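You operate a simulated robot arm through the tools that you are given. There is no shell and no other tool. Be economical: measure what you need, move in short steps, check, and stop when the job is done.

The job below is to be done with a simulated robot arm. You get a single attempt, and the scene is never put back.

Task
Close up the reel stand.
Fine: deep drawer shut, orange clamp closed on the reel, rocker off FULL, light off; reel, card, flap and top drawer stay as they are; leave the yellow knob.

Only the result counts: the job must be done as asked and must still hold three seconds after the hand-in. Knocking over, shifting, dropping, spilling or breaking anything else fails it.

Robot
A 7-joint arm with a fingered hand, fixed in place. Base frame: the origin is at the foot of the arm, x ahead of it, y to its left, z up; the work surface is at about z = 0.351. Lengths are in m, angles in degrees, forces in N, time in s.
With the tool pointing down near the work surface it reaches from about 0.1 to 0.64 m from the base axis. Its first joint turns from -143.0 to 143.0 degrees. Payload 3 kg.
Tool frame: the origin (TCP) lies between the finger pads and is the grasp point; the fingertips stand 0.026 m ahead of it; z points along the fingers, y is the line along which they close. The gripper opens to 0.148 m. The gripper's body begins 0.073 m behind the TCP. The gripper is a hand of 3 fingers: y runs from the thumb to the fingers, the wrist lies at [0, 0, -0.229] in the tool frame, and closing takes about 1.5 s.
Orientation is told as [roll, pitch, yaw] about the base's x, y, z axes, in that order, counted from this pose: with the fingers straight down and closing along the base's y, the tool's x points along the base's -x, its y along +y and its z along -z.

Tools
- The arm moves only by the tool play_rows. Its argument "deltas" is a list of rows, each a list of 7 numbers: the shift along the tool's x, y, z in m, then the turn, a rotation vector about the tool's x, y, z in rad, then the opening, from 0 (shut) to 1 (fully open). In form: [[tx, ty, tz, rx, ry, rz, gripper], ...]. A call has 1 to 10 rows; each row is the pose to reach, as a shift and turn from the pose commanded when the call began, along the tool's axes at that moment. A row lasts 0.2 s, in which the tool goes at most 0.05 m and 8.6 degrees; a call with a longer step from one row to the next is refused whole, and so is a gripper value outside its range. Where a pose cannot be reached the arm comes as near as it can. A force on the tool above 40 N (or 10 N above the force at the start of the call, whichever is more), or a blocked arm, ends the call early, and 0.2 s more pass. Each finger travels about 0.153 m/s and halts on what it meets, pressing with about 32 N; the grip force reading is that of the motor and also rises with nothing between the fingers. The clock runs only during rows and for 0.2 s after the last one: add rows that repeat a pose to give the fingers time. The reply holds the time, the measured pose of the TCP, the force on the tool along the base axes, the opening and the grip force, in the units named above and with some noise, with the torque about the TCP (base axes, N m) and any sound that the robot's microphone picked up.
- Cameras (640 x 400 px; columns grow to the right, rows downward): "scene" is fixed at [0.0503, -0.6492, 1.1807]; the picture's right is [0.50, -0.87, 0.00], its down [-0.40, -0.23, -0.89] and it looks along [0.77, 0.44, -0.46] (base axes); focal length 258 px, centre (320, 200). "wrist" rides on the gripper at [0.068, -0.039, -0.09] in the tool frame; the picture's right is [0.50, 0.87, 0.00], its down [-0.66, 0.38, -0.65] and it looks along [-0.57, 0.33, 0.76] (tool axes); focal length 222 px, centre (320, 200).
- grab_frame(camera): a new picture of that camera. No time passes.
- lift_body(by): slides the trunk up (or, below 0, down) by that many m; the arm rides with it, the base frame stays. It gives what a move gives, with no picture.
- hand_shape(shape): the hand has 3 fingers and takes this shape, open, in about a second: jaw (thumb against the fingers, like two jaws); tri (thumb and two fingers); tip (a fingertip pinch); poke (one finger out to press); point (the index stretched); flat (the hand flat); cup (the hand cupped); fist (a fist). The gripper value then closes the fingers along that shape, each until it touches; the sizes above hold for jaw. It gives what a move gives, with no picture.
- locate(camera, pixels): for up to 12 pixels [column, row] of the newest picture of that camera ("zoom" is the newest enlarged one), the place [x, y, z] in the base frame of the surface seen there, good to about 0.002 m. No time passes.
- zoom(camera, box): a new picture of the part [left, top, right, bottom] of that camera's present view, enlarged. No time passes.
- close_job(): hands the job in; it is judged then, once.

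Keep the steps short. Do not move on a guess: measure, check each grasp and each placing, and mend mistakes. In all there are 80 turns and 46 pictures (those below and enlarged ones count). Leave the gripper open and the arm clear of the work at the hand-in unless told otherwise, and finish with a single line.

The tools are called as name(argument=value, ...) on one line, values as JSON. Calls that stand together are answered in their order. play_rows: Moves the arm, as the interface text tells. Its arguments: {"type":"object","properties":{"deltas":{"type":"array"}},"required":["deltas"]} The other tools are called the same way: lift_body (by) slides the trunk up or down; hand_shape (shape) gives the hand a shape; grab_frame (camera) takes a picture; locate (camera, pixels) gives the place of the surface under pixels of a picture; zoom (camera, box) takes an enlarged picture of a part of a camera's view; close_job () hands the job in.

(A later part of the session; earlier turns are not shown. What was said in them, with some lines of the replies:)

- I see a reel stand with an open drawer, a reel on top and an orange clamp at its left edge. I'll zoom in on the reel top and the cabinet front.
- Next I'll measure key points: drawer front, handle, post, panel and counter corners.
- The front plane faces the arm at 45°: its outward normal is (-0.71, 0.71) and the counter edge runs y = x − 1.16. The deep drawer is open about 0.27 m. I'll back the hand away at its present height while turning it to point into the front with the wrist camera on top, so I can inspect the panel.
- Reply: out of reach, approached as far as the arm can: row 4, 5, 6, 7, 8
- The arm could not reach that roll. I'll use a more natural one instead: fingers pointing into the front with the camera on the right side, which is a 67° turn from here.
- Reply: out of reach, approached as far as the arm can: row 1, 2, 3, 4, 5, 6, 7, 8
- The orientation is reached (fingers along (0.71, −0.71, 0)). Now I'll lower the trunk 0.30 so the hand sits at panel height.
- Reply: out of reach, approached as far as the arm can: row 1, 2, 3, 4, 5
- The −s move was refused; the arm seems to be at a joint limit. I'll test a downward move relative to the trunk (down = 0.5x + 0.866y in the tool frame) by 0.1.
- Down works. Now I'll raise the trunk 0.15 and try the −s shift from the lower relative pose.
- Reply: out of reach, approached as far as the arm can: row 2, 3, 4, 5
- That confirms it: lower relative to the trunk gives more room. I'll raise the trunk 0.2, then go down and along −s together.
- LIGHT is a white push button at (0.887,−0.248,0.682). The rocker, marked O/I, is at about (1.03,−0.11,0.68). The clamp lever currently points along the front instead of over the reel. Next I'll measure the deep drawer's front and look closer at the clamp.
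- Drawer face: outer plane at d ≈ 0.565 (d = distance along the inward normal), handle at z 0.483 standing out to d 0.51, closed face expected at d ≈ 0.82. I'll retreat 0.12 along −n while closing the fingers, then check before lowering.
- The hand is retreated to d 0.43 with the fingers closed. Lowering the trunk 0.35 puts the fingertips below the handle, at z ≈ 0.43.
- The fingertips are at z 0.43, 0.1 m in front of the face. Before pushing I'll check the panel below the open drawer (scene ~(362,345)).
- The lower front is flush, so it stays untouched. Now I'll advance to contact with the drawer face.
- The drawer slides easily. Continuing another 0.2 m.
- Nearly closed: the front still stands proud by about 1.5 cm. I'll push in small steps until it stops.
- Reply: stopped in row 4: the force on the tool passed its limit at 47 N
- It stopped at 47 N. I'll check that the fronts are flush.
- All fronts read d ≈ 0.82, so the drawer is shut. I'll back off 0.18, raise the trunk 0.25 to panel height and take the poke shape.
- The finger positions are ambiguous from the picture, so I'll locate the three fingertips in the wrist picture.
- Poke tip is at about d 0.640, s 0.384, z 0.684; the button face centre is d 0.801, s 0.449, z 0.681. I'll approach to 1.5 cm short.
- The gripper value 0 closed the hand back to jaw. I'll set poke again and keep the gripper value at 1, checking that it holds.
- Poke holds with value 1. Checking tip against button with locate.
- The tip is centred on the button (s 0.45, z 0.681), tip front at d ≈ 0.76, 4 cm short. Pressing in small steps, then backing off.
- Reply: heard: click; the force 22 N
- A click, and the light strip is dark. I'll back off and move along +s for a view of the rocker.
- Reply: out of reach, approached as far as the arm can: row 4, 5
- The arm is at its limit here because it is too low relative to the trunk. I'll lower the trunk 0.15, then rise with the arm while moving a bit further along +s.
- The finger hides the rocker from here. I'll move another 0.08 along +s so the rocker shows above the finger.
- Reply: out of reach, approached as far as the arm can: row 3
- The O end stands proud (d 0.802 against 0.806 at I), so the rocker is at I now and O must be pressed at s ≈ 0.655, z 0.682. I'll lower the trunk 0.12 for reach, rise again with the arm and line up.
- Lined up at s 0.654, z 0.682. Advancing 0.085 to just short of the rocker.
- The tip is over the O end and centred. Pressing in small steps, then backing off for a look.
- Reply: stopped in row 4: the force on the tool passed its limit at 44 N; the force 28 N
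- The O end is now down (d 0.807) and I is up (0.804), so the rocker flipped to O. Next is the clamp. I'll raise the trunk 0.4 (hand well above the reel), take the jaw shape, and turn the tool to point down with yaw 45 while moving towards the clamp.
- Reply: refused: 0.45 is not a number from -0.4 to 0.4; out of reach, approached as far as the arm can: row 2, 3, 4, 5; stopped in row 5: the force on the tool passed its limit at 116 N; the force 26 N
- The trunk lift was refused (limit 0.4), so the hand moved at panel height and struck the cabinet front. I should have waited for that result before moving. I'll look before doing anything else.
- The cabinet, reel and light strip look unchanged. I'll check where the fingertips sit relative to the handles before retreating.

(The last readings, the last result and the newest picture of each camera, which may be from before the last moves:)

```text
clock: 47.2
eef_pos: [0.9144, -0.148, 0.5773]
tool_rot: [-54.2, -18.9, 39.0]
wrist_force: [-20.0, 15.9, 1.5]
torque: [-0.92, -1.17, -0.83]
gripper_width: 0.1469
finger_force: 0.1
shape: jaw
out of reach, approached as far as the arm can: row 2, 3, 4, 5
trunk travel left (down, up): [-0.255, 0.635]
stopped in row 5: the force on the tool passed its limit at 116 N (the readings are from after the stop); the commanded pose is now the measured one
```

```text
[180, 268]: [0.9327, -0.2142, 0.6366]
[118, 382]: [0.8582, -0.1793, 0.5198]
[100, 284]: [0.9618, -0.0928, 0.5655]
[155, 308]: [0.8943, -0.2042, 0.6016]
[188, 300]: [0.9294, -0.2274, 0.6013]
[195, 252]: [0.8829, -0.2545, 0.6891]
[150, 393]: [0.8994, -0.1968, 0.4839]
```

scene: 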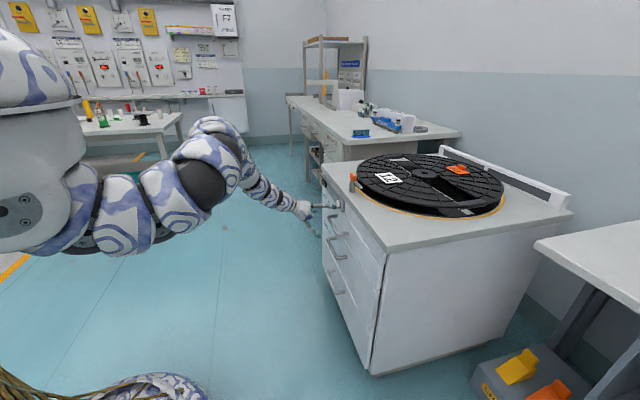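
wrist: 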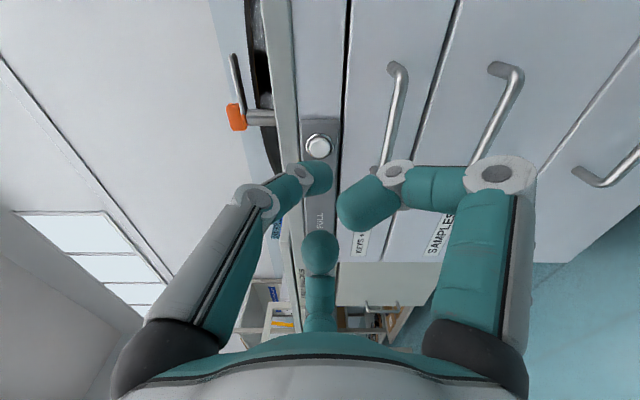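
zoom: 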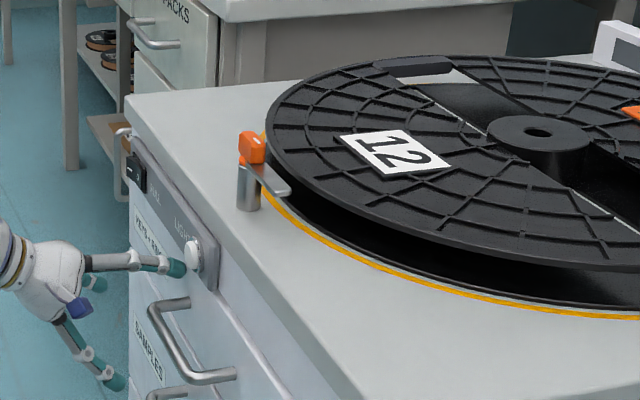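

The upper tip touches the face just beside and above the top handle; nothing is hooked. I'll retreat straight out (−n, slightly up) by 0.1.

play_rows(deltas=[[0.001, 0.01, -0.023, 0, 0, 0, 1], [0.002, 0.02, -0.047, 0, 0, 0, 1], [0.003, 0.03, -0.07, 0, 0, 0, 1], [0.004, 0.04, -0.094, 0, 0, 0, 1]])

zoom(camera="scene", box=[250, 140, 570, 340])

```text
clock: 48.2
eef_pos: [0.8785, -0.0654, 0.5742]
tool_rot: [-54.1, -18.9, 38.9]
wrist_force: [0.4, 0.2, 0.3]
torque: [0.01, 0.02, -0.02]
gripper_width: 0.1482
finger_force: 0.1
shape: jaw
out of reach, approached as far as the arm can: row 1, 2, 3, 4
trunk travel left (down, up): [-0.255, 0.635]
```

```text
2.00 times, centred on (410, 240) of scene
```

zoom: 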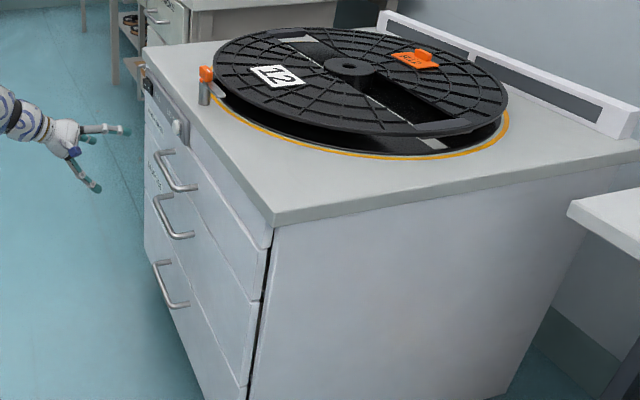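

Everything is intact: fronts flush, strip dark. Now I'll raise the trunk by 0.4.

lift_body(by=0.4)

```text
clock: 52.1
eef_pos: [0.8785, -0.0651, 0.974]
tool_rot: [-54.1, -18.9, 38.9]
wrist_force: [-0.2, 0.5, -0.8]
torque: [0.0, 0.02, 0.0]
gripper_width: 0.1479
finger_force: 0.1
shape: jaw
trunk travel left (down, up): [-0.655, 0.235]
```

Now at z 0.974, clear above the reel (top ~0.815). I'll finish turning the tool down (58°) while shifting towards the clamp.

play_rows(deltas=[[0.016, -0.0187, 0.0089, -0.1362, 0.0365, -0.036, 1], [0.032, -0.0374, 0.0177, -0.2724, 0.073, -0.072, 1], [0.048, -0.0561, 0.0266, -0.4086, 0.1095, -0.108, 1], [0.064, -0.0749, 0.0354, -0.5448, 0.146, -0.144, 1], [0.08, -0.0936, 0.0443, -0.681, 0.1825, -0.18, 1], [0.096, -0.1123, 0.0531, -0.8172, 0.219, -0.216, 1], [0.112, -0.131, 0.062, -0.9534, 0.2555, -0.252, 1]])

```text
clock: 53.9
eef_pos: [0.8483, -0.1394, 0.9965]
tool_rot: [0.7, 1.2, 53.2]
wrist_force: [-0.2, -0.5, 0.3]
torque: [0.02, 0.02, -0.01]
gripper_width: 0.1478
finger_force: 0.1
shape: jaw
out of reach, approached as far as the arm can: row 1, 2, 3, 4, 5, 6
trunk travel left (down, up): [-0.655, 0.235]
stopped in row 7: the arm was blocked; the commanded pose is now the measured one
```

The tool points down (yaw 53), but the arm got blocked at a joint limit. I'll move the arm up 0.18 relative to the trunk, which should give more reach, and then check the move toward the clamp.

play_rows(deltas=[[0, 0, -0.04, 0, 0, 0, 1], [0, 0, -0.08, 0, 0, 0, 1], [0, 0, -0.12, 0, 0, 0, 1], [0, 0, -0.16, 0, 0, 0, 1], [0, 0, -0.18, 0, 0, 0, 1]])

play_rows(deltas=[[0.02, -0.025, 0, 0, 0, -0.04, 1], [0.04, -0.05, 0, 0, 0, -0.08, 1], [0.06, -0.075, 0, 0, 0, -0.14, 1], [0.08, -0.105, 0, 0, 0, -0.14, 1], [0.1, -0.132, 0, 0, 0, -0.14, 1]])

```text
clock: 55.1
eef_pos: [0.8521, -0.1379, 1.1775]
tool_rot: [0.6, 1.0, 53.0]
wrist_force: [-0.6, 0.5, -0.4]
torque: [0.01, 0.01, -0.01]
gripper_width: 0.1478
finger_force: 0.0
shape: jaw
trunk travel left (down, up): [-0.655, 0.235]
```

```text
clock: 56.3
eef_pos: [0.8981, -0.2993, 1.1767]
tool_rot: [0.9, 0.8, 61.0]
wrist_force: [-0.2, -0.2, 0.3]
torque: [0.03, 0.02, 0.03]
gripper_width: 0.1479
finger_force: 0.1
shape: jaw
trunk travel left (down, up): [-0.655, 0.235]
```

It reached above the clamp. The turn sign about tool z is opposite, so I'll rotate +0.28 to get yaw 45, then lower the trunk 0.2 and look.

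play_rows(deltas=[[0, 0, 0, 0, 0, 0.14, 1], [0, 0, 0, 0, 0, 0.28, 1]])

lift_body(by=-0.2)

grab_frame(camera="wrist")

```text
clock: 56.9
eef_pos: [0.8973, -0.2982, 1.1766]
tool_rot: [0.6, 1.2, 44.9]
wrist_force: [0.2, 0.5, 0.2]
torque: [-0.01, -0.02, -0.01]
gripper_width: 0.148
finger_force: 0.1
shape: jaw
trunk travel left (down, up): [-0.655, 0.235]
```

```text
clock: 59.0
eef_pos: [0.8977, -0.2981, 0.9763]
tool_rot: [0.6, 1.2, 45.0]
wrist_force: [0.3, -0.1, -0.5]
torque: [0.0, -0.02, -0.02]
gripper_width: 0.1479
finger_force: 0.1
shape: jaw
trunk travel left (down, up): [-0.455, 0.435]
```

```text
10 pictures are left
```

wrist: 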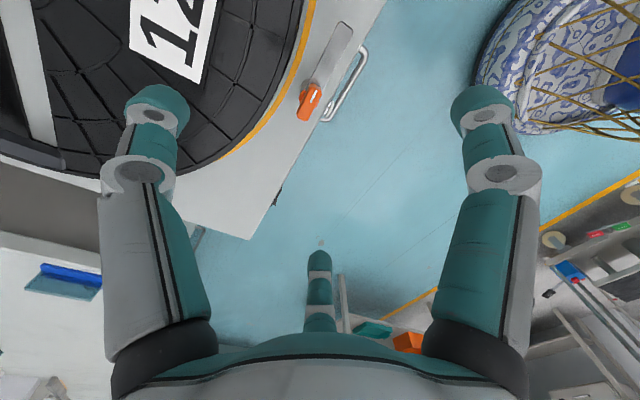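

I can see the knob at (310,102) and the lever tip at (345,28). Zooming and measuring.

zoom(camera="wrist", box=[270, 10, 398, 140])

locate(camera="wrist", pixels=[[310, 101], [316, 87], [305, 116], [302, 103], [318, 104], [345, 28], [328, 60], [270, 110], [285, 60], [240, 120], [300, 20], [220, 150]])

```text
3.08 times, centred on (334, 75) of wrist
```

zoom: 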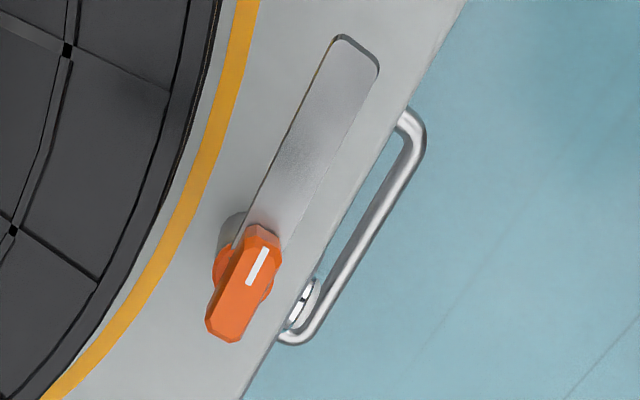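

```text
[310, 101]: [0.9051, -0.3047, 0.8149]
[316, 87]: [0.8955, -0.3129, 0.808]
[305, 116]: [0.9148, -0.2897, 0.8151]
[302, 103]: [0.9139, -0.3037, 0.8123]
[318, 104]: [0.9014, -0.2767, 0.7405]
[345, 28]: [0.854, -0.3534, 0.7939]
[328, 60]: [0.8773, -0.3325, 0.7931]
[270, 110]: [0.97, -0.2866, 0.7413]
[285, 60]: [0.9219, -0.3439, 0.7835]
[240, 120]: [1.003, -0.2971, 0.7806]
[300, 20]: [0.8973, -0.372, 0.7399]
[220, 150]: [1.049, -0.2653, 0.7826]
```

Knob: centre (s 0.427, d 0.8535), long axis along s about 0.035, z 0.795–0.815. Lever top is z 0.794, flange top 0.783. I'll centre the hand (8 mm along +n, 3 mm along +s), half-open, and lower the trunk 0.13 first.

play_rows(deltas=[[-0.003, -0.008, 0, -0.01, -0.02, 0, 0.7], [-0.003, -0.008, 0, -0.01, -0.02, 0, 0.5], [-0.003, -0.008, 0, -0.01, -0.02, 0, 0.45], [-0.003, -0.008, 0, -0.01, -0.02, 0, 0.45]])

lift_body(by=-0.12)

grab_frame(camera="wrist")

locate(camera="wrist", pixels=[[320, 180], [320, 150], [220, 150], [400, 150], [320, 240], [230, 120]])

```text
clock: 60.0
eef_pos: [0.9065, -0.3021, 0.9769]
tool_rot: [1.2, 0.0, 45.0]
wrist_force: [0.3, 0.3, 0.4]
torque: [0.03, -0.01, -0.02]
gripper_width: 0.067
finger_force: 0.0
shape: jaw
trunk travel left (down, up): [-0.455, 0.435]
```

```text
clock: 61.5
eef_pos: [0.9062, -0.3013, 0.8564]
tool_rot: [1.0, 0.1, 45.0]
wrist_force: [-0.8, -0.2, 0.0]
torque: [-0.01, 0.0, 0.03]
gripper_width: 0.0671
finger_force: 0.1
shape: jaw
trunk travel left (down, up): [-0.335, 0.555]
```

```text
8 pictures are left
```

wrist: 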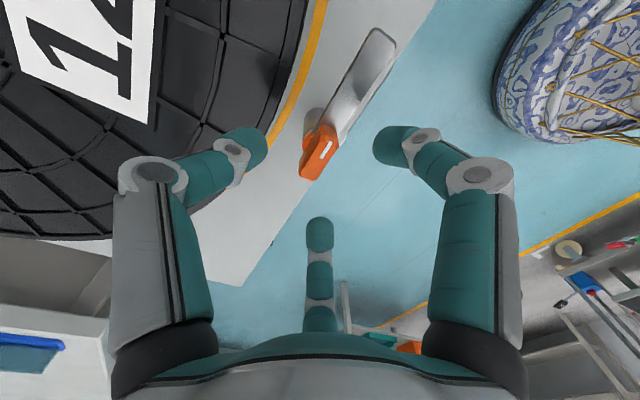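

```text
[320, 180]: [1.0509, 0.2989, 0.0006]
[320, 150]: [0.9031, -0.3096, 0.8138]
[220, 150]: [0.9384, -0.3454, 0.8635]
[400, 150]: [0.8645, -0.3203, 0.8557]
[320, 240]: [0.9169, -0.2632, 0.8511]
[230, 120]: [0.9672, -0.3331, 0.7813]
```

The fingers straddle the knob: thumb at d 0.908, fingers at s 0.385 and 0.462, d ≈ 0.83. I'll go down 0.03 to TCP z 0.826 (tips ~0.80, above the lever) and close gently.

play_rows(deltas=[[0, 0, 0.015, 0, 0, 0, 0.45], [0, 0, 0.03, 0, 0, 0, 0.45], [0, 0, 0.03, 0, 0, 0, 0.3], [0, 0, 0.03, 0, 0, 0, 0.2], [0, 0, 0.03, 0, 0, 0, 0.1], [0, 0, 0.03, 0, 0, 0, 0.0], [0, 0, 0.03, 0, 0, 0, 0.0], [0, 0, 0.03, 0, 0, 0, 0.0]])

zoom(camera="wrist", box=[200, 50, 440, 250])

```text
clock: 63.3
eef_pos: [0.9039, -0.3015, 0.8267]
tool_rot: [1.1, 0.0, 45.0]
wrist_force: [-6.0, 4.1, -8.7]
torque: [-0.05, 0.02, 0.0]
gripper_width: 0.0128
finger_force: 32.6
shape: jaw
trunk travel left (down, up): [-0.335, 0.555]
```

```text
2.00 times, centred on (320, 150) of wrist
```

zoom: 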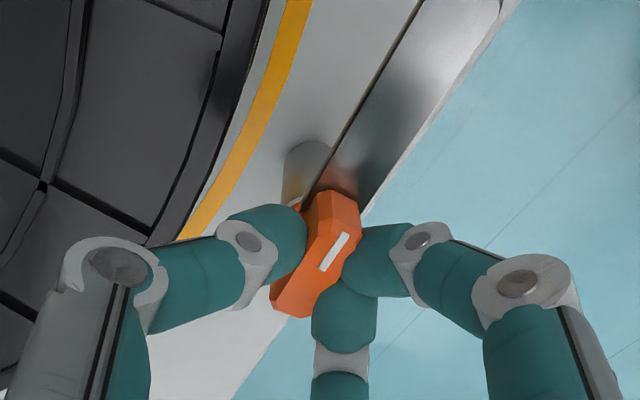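

The knob is held (width 0.0128, grip 32 N). Turning it counter-clockwise seen from above (tool z negative), first 40°, watching torque.

play_rows(deltas=[[0, 0, 0, 0, 0, -0.1, 0], [0, 0, 0, 0, 0, -0.2, 0], [0, 0, 0, 0, 0, -0.3, 0], [0, 0, 0, 0, 0, -0.4, 0], [0, 0, 0, 0, 0, -0.5, 0], [0, 0, 0, 0, 0, -0.6, 0], [0, 0, 0, 0, 0, -0.7, 0]])

grab_frame(camera="wrist")

```text
clock: 64.9
eef_pos: [0.9065, -0.3019, 0.8275]
tool_rot: [0.9, -0.8, 85.0]
wrist_force: [0.3, -0.7, -10.9]
torque: [-0.05, -0.16, -0.02]
gripper_width: 0.012
finger_force: 32.2
shape: jaw
trunk travel left (down, up): [-0.335, 0.555]
```

```text
6 pictures are left
```

wrist: 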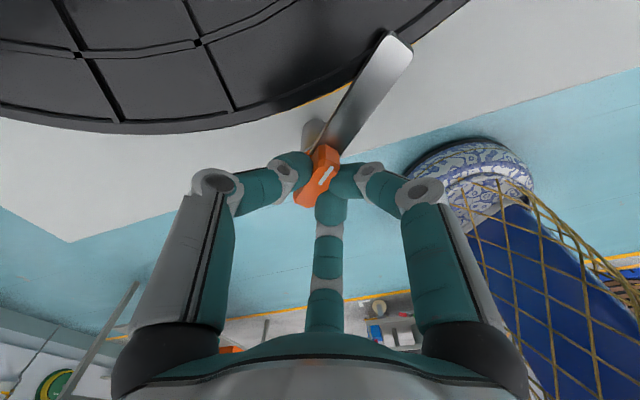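

The lever follows the knob, now about 40° round with its tip reaching the flange edge. Continuing the remaining 50°.

play_rows(deltas=[[0, 0, 0, 0, 0, -0.1, 0], [0, 0, 0, 0, 0, -0.2, 0], [0, 0, 0, 0, 0, -0.3, 0], [0, 0, 0, 0, 0, -0.4, 0], [0, 0, 0, 0, 0, -0.5, 0], [0, 0, 0, 0, 0, -0.6, 0], [0, 0, 0, 0, 0, -0.7, 0], [0, 0, 0, 0, 0, -0.8, 0], [0, 0, 0, 0, 0, -0.87, 0]])

grab_frame(camera="wrist")

```text
clock: 66.9
eef_pos: [0.8639, -0.2879, 0.847]
tool_rot: [0.6, -1.5, 91.8]
wrist_force: [-0.3, 0.0, 0.5]
torque: [-0.02, -0.02, -0.03]
gripper_width: 0.01
finger_force: 32.3
shape: jaw
out of reach, approached as far as the arm can: row 1, 2, 3, 4, 5, 6, 7, 8, 9
trunk travel left (down, up): [-0.335, 0.555]
```

```text
5 pictures are left
```

wrist: 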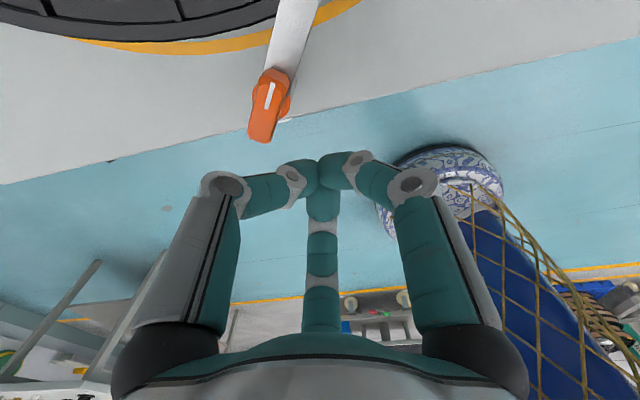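

The arm ran out of wrist turn near yaw 92 and slipped off the knob. I'll measure the lever's present angle.

locate(camera="wrist", pixels=[[271, 77], [258, 132], [266, 105], [283, 55], [295, 20], [275, 55], [300, 50], [306, 10]])

```text
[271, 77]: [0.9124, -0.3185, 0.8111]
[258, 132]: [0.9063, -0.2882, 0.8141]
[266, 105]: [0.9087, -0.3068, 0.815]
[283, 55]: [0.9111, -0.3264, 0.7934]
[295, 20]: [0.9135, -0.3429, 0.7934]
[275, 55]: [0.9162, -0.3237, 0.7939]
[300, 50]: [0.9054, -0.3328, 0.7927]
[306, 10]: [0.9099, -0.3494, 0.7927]
```

The lever is at heading −79° (started −135°, target −45°), so about 34° remain. I'll regrasp the knob along its long axis at yaw 11°, so the turn ends at yaw ~45–50, well inside the wrist range. First up, then open and turn back.

play_rows(deltas=[[0, 0, -0.04, 0, 0, 0, 0.1], [0, 0, -0.08, 0, 0, 0, 0.3]])

play_rows(deltas=[[0, 0, 0, 0, 0, 0.14, 0.5], [0, 0, 0, 0, 0, 0.28, 0.5], [0, -0.005, 0, 0, 0, 0.42, 0.5], [0.003, -0.01, 0, 0, 0, 0.56, 0.5], [0.006, -0.015, 0, 0, 0, 0.7, 0.5], [0.008, -0.02, 0, 0, 0, 0.84, 0.5], [0.01, -0.025, 0, 0, 0, 0.98, 0.5], [0.012, -0.03, 0, 0, 0, 1.12, 0.5], [0.014, -0.035, 0, 0, 0, 1.26, 0.5], [0.016, -0.0405, 0, 0, 0, 1.4, 0.5]])

```text
clock: 67.5
eef_pos: [0.8635, -0.2892, 0.9258]
tool_rot: [0.5, -1.6, 91.8]
wrist_force: [0.0, -0.7, 0.5]
torque: [0.03, 0.0, 0.02]
gripper_width: 0.0441
finger_force: 0.1
shape: jaw
trunk travel left (down, up): [-0.335, 0.555]
```

```text
clock: 69.7
eef_pos: [0.9055, -0.3048, 0.9268]
tool_rot: [1.6, 0.3, 11.5]
wrist_force: [-0.9, -0.7, 0.4]
torque: [0.02, 0.03, 0.01]
gripper_width: 0.0735
finger_force: 0.1
shape: jaw
trunk travel left (down, up): [-0.335, 0.555]
```

At yaw 11.5 above the knob. Lowering 0.10 to TCP z 0.827, centring by 3 mm, and closing on the knob's ends.

play_rows(deltas=[[-0.003, 0.001, 0.04, 0, 0, 0, 0.5], [-0.003, 0.001, 0.075, 0, 0, 0, 0.5], [-0.003, 0.001, 0.1, 0, 0, 0, 0.5], [-0.003, 0.001, 0.1, 0, 0, 0, 0.35], [-0.003, 0.001, 0.1, 0, 0, 0, 0.2], [-0.003, 0.001, 0.1, 0, 0, 0, 0.1], [-0.003, 0.001, 0.1, 0, 0, 0, 0.05], [-0.003, 0.001, 0.1, 0, 0, 0, 0.05]])

grab_frame(camera="wrist")

```text
clock: 71.5
eef_pos: [0.9068, -0.3032, 0.8252]
tool_rot: [1.6, 0.3, 11.5]
wrist_force: [2.1, -10.3, -3.1]
torque: [-0.29, -0.06, 0.02]
gripper_width: 0.0178
finger_force: 31.8
shape: jaw
trunk travel left (down, up): [-0.335, 0.555]
```

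```text
4 pictures are left
```

wrist: 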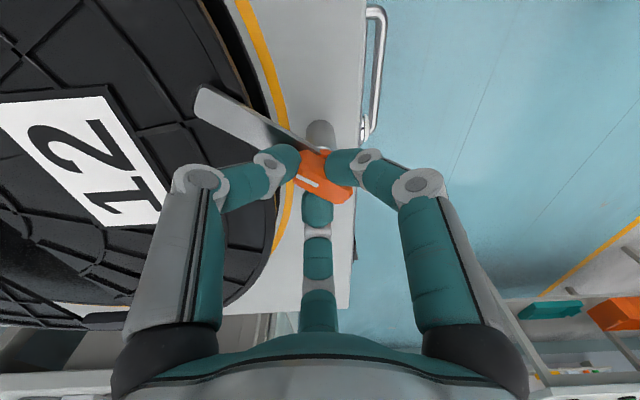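

The knob moved as the fingers closed, and the lever already lies over the flange. Measuring its heading.

locate(camera="wrist", pixels=[[205, 103], [240, 120], [270, 136], [300, 172], [345, 190], [320, 180], [330, 140]])

```text
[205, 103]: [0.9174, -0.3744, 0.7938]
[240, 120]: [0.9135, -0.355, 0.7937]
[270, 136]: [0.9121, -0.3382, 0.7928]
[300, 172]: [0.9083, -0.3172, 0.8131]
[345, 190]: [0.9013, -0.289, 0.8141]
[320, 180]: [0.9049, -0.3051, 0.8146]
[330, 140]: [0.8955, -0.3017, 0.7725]
```

Heading is still −80°, with the knob gripped between thumb (lever end) and fingers. Turning counter-clockwise by 36°.

play_rows(deltas=[[0, 0, 0, 0, 0, -0.09, 0], [0, 0, 0, 0, 0, -0.18, 0], [0, 0, 0, 0, 0, -0.27, 0], [0, 0, 0, 0, 0, -0.36, 0], [0, 0, 0, 0, 0, -0.45, 0], [0, 0, 0, 0, 0, -0.54, 0], [0, 0, 0, 0, 0, -0.63, 0]])

grab_frame(camera="wrist")

locate(camera="wrist", pixels=[[205, 103], [240, 120], [270, 136], [300, 172], [345, 190], [320, 180]])

```text
clock: 73.1
eef_pos: [0.9076, -0.302, 0.8252]
tool_rot: [1.5, -0.9, 47.8]
wrist_force: [11.9, -12.6, -0.9]
torque: [-0.31, -0.3, -0.04]
gripper_width: 0.0181
finger_force: 32.1
shape: jaw
trunk travel left (down, up): [-0.335, 0.555]
```

```text
3 pictures are left
```

wrist: 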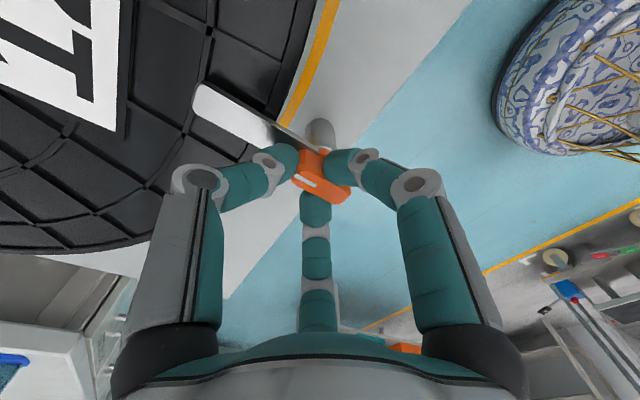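

```text
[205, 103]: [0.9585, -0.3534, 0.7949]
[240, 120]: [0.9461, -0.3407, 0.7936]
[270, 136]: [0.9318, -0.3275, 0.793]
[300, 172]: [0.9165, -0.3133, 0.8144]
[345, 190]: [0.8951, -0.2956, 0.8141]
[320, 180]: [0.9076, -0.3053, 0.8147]
```

The lever now points at −44°, straight over the reel. I'll check whether there is an end stop just beyond with a small extra turn of 8°.

play_rows(deltas=[[0, 0, 0, 0, 0, -0.05, 0], [0, 0, 0, 0, 0, -0.1, 0], [0, 0, 0, 0, 0, -0.14, 0]])

zoom(camera="wrist", box=[160, 50, 400, 230])

locate(camera="wrist", pixels=[[205, 103], [240, 120], [270, 136], [300, 172], [345, 190], [320, 180]])

```text
clock: 73.9
eef_pos: [0.9079, -0.3021, 0.8258]
tool_rot: [1.4, -0.9, 55.7]
wrist_force: [8.3, -14.2, -1.5]
torque: [-0.37, -0.29, -0.25]
gripper_width: 0.0177
finger_force: 31.9
shape: jaw
trunk travel left (down, up): [-0.335, 0.555]
```

```text
2.22 times, centred on (280, 140) of wrist
```

zoom: 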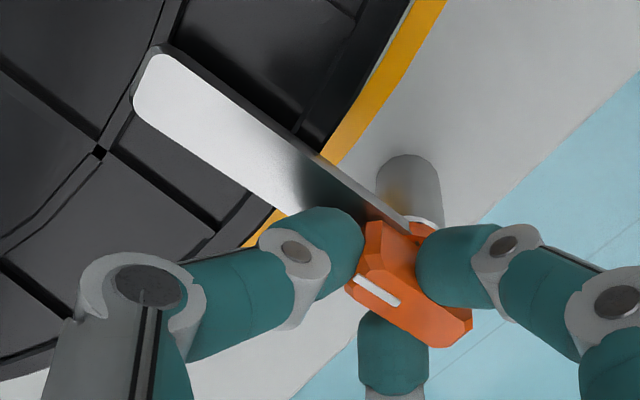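

```text
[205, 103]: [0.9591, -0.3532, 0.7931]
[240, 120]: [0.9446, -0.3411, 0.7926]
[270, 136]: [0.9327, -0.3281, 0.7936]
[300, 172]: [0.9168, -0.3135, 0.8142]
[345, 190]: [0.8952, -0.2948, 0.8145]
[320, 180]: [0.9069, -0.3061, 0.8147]
```

locate(camera="zoom", pixels=[[155, 85], [150, 70], [155, 110], [250, 150], [400, 270], [455, 335]])

```text
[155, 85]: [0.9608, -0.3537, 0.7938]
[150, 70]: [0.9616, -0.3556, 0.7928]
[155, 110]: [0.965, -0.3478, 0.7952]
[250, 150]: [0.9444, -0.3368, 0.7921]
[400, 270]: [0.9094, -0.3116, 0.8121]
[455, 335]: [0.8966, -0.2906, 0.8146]
```

The extra 8° turned the lever only ~1° with torque rising to 0.25 N m, so the clamp is at its closed stop. I'll open and lift straight up.

play_rows(deltas=[[0, 0, 0, 0, 0, -0.14, 0.2], [0, 0, 0, 0, 0, -0.14, 0.4], [0, 0, 0, 0, 0, -0.14, 0.5], [0, 0, -0.03, 0, 0, -0.14, 0.5], [0, 0, -0.07, 0, 0, -0.14, 0.5], [0, 0, -0.11, 0, 0, -0.14, 0.7], [0, 0, -0.15, 0, 0, -0.14, 1], [0, 0, -0.15, 0, 0, -0.14, 1]])

lift_body(by=0.2)

```text
clock: 75.7
eef_pos: [0.9083, -0.3045, 0.9762]
tool_rot: [1.2, -1.1, 63.8]
wrist_force: [0.4, 0.1, -0.5]
torque: [-0.04, 0.01, 0.0]
gripper_width: 0.148
finger_force: 0.0
shape: jaw
trunk travel left (down, up): [-0.335, 0.555]
```

```text
clock: 77.9
eef_pos: [0.9089, -0.3048, 1.1764]
tool_rot: [1.2, -1.1, 63.7]
wrist_force: [0.1, -0.5, -0.5]
torque: [0.0, -0.02, 0.0]
gripper_width: 0.1481
finger_force: 0.2
shape: jaw
trunk travel left (down, up): [-0.535, 0.355]
```

The hand is clear at z 1.18. Final check of the whole stand with a scene picture.

zoom(camera="scene", box=[300, 130, 580, 305])

locate(camera="zoom", pixels=[[118, 108], [160, 125], [150, 118], [75, 210], [110, 250], [60, 165], [150, 330]])

```text
2.29 times, centred on (440, 218) of scene
```

zoom: 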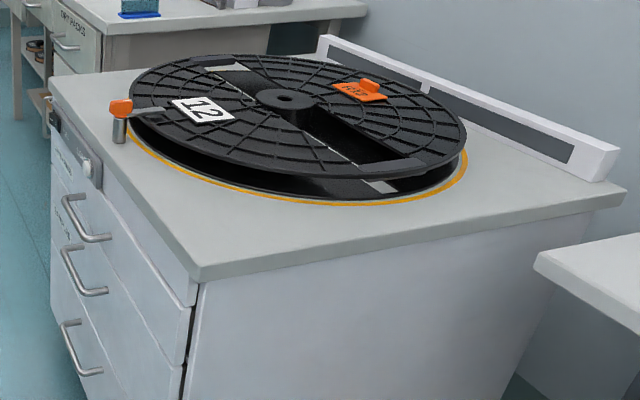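

```text
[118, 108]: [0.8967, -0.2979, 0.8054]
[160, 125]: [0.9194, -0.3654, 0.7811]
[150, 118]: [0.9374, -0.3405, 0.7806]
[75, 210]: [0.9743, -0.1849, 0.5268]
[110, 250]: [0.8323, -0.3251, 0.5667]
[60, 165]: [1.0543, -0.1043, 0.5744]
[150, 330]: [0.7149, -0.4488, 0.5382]
```

Clamp over the reel, light off, all fronts flush. I'll use the last picture to re-check the rocker, since the bump came after it was set.

zoom(camera="scene", box=[316, 166, 348, 186])

locate(camera="zoom", pixels=[[170, 190], [200, 210], [220, 240], [240, 260], [180, 230], [210, 260]])

```text
16.00 times, centred on (332, 176) of scene
```

zoom: 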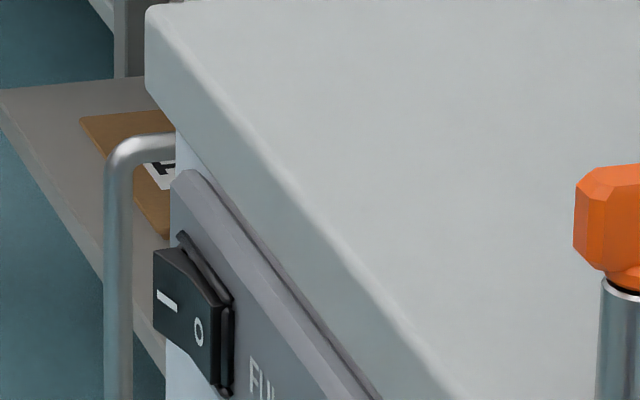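

```text
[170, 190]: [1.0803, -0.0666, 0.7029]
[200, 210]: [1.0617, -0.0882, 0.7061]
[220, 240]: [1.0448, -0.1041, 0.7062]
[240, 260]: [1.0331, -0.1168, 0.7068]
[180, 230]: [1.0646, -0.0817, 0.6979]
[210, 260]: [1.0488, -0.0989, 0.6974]
```

The I end stands out and the O end is down, so the rocker is off. Handing in.

close_job()

```text
The job is handed in.
```

The job is handed in: deep drawer shut, orange clamp closed on the reel, rocker off FULL and light off; the hand hit the cabinet front once at 116 N, but the later pictures show nothing shifted.
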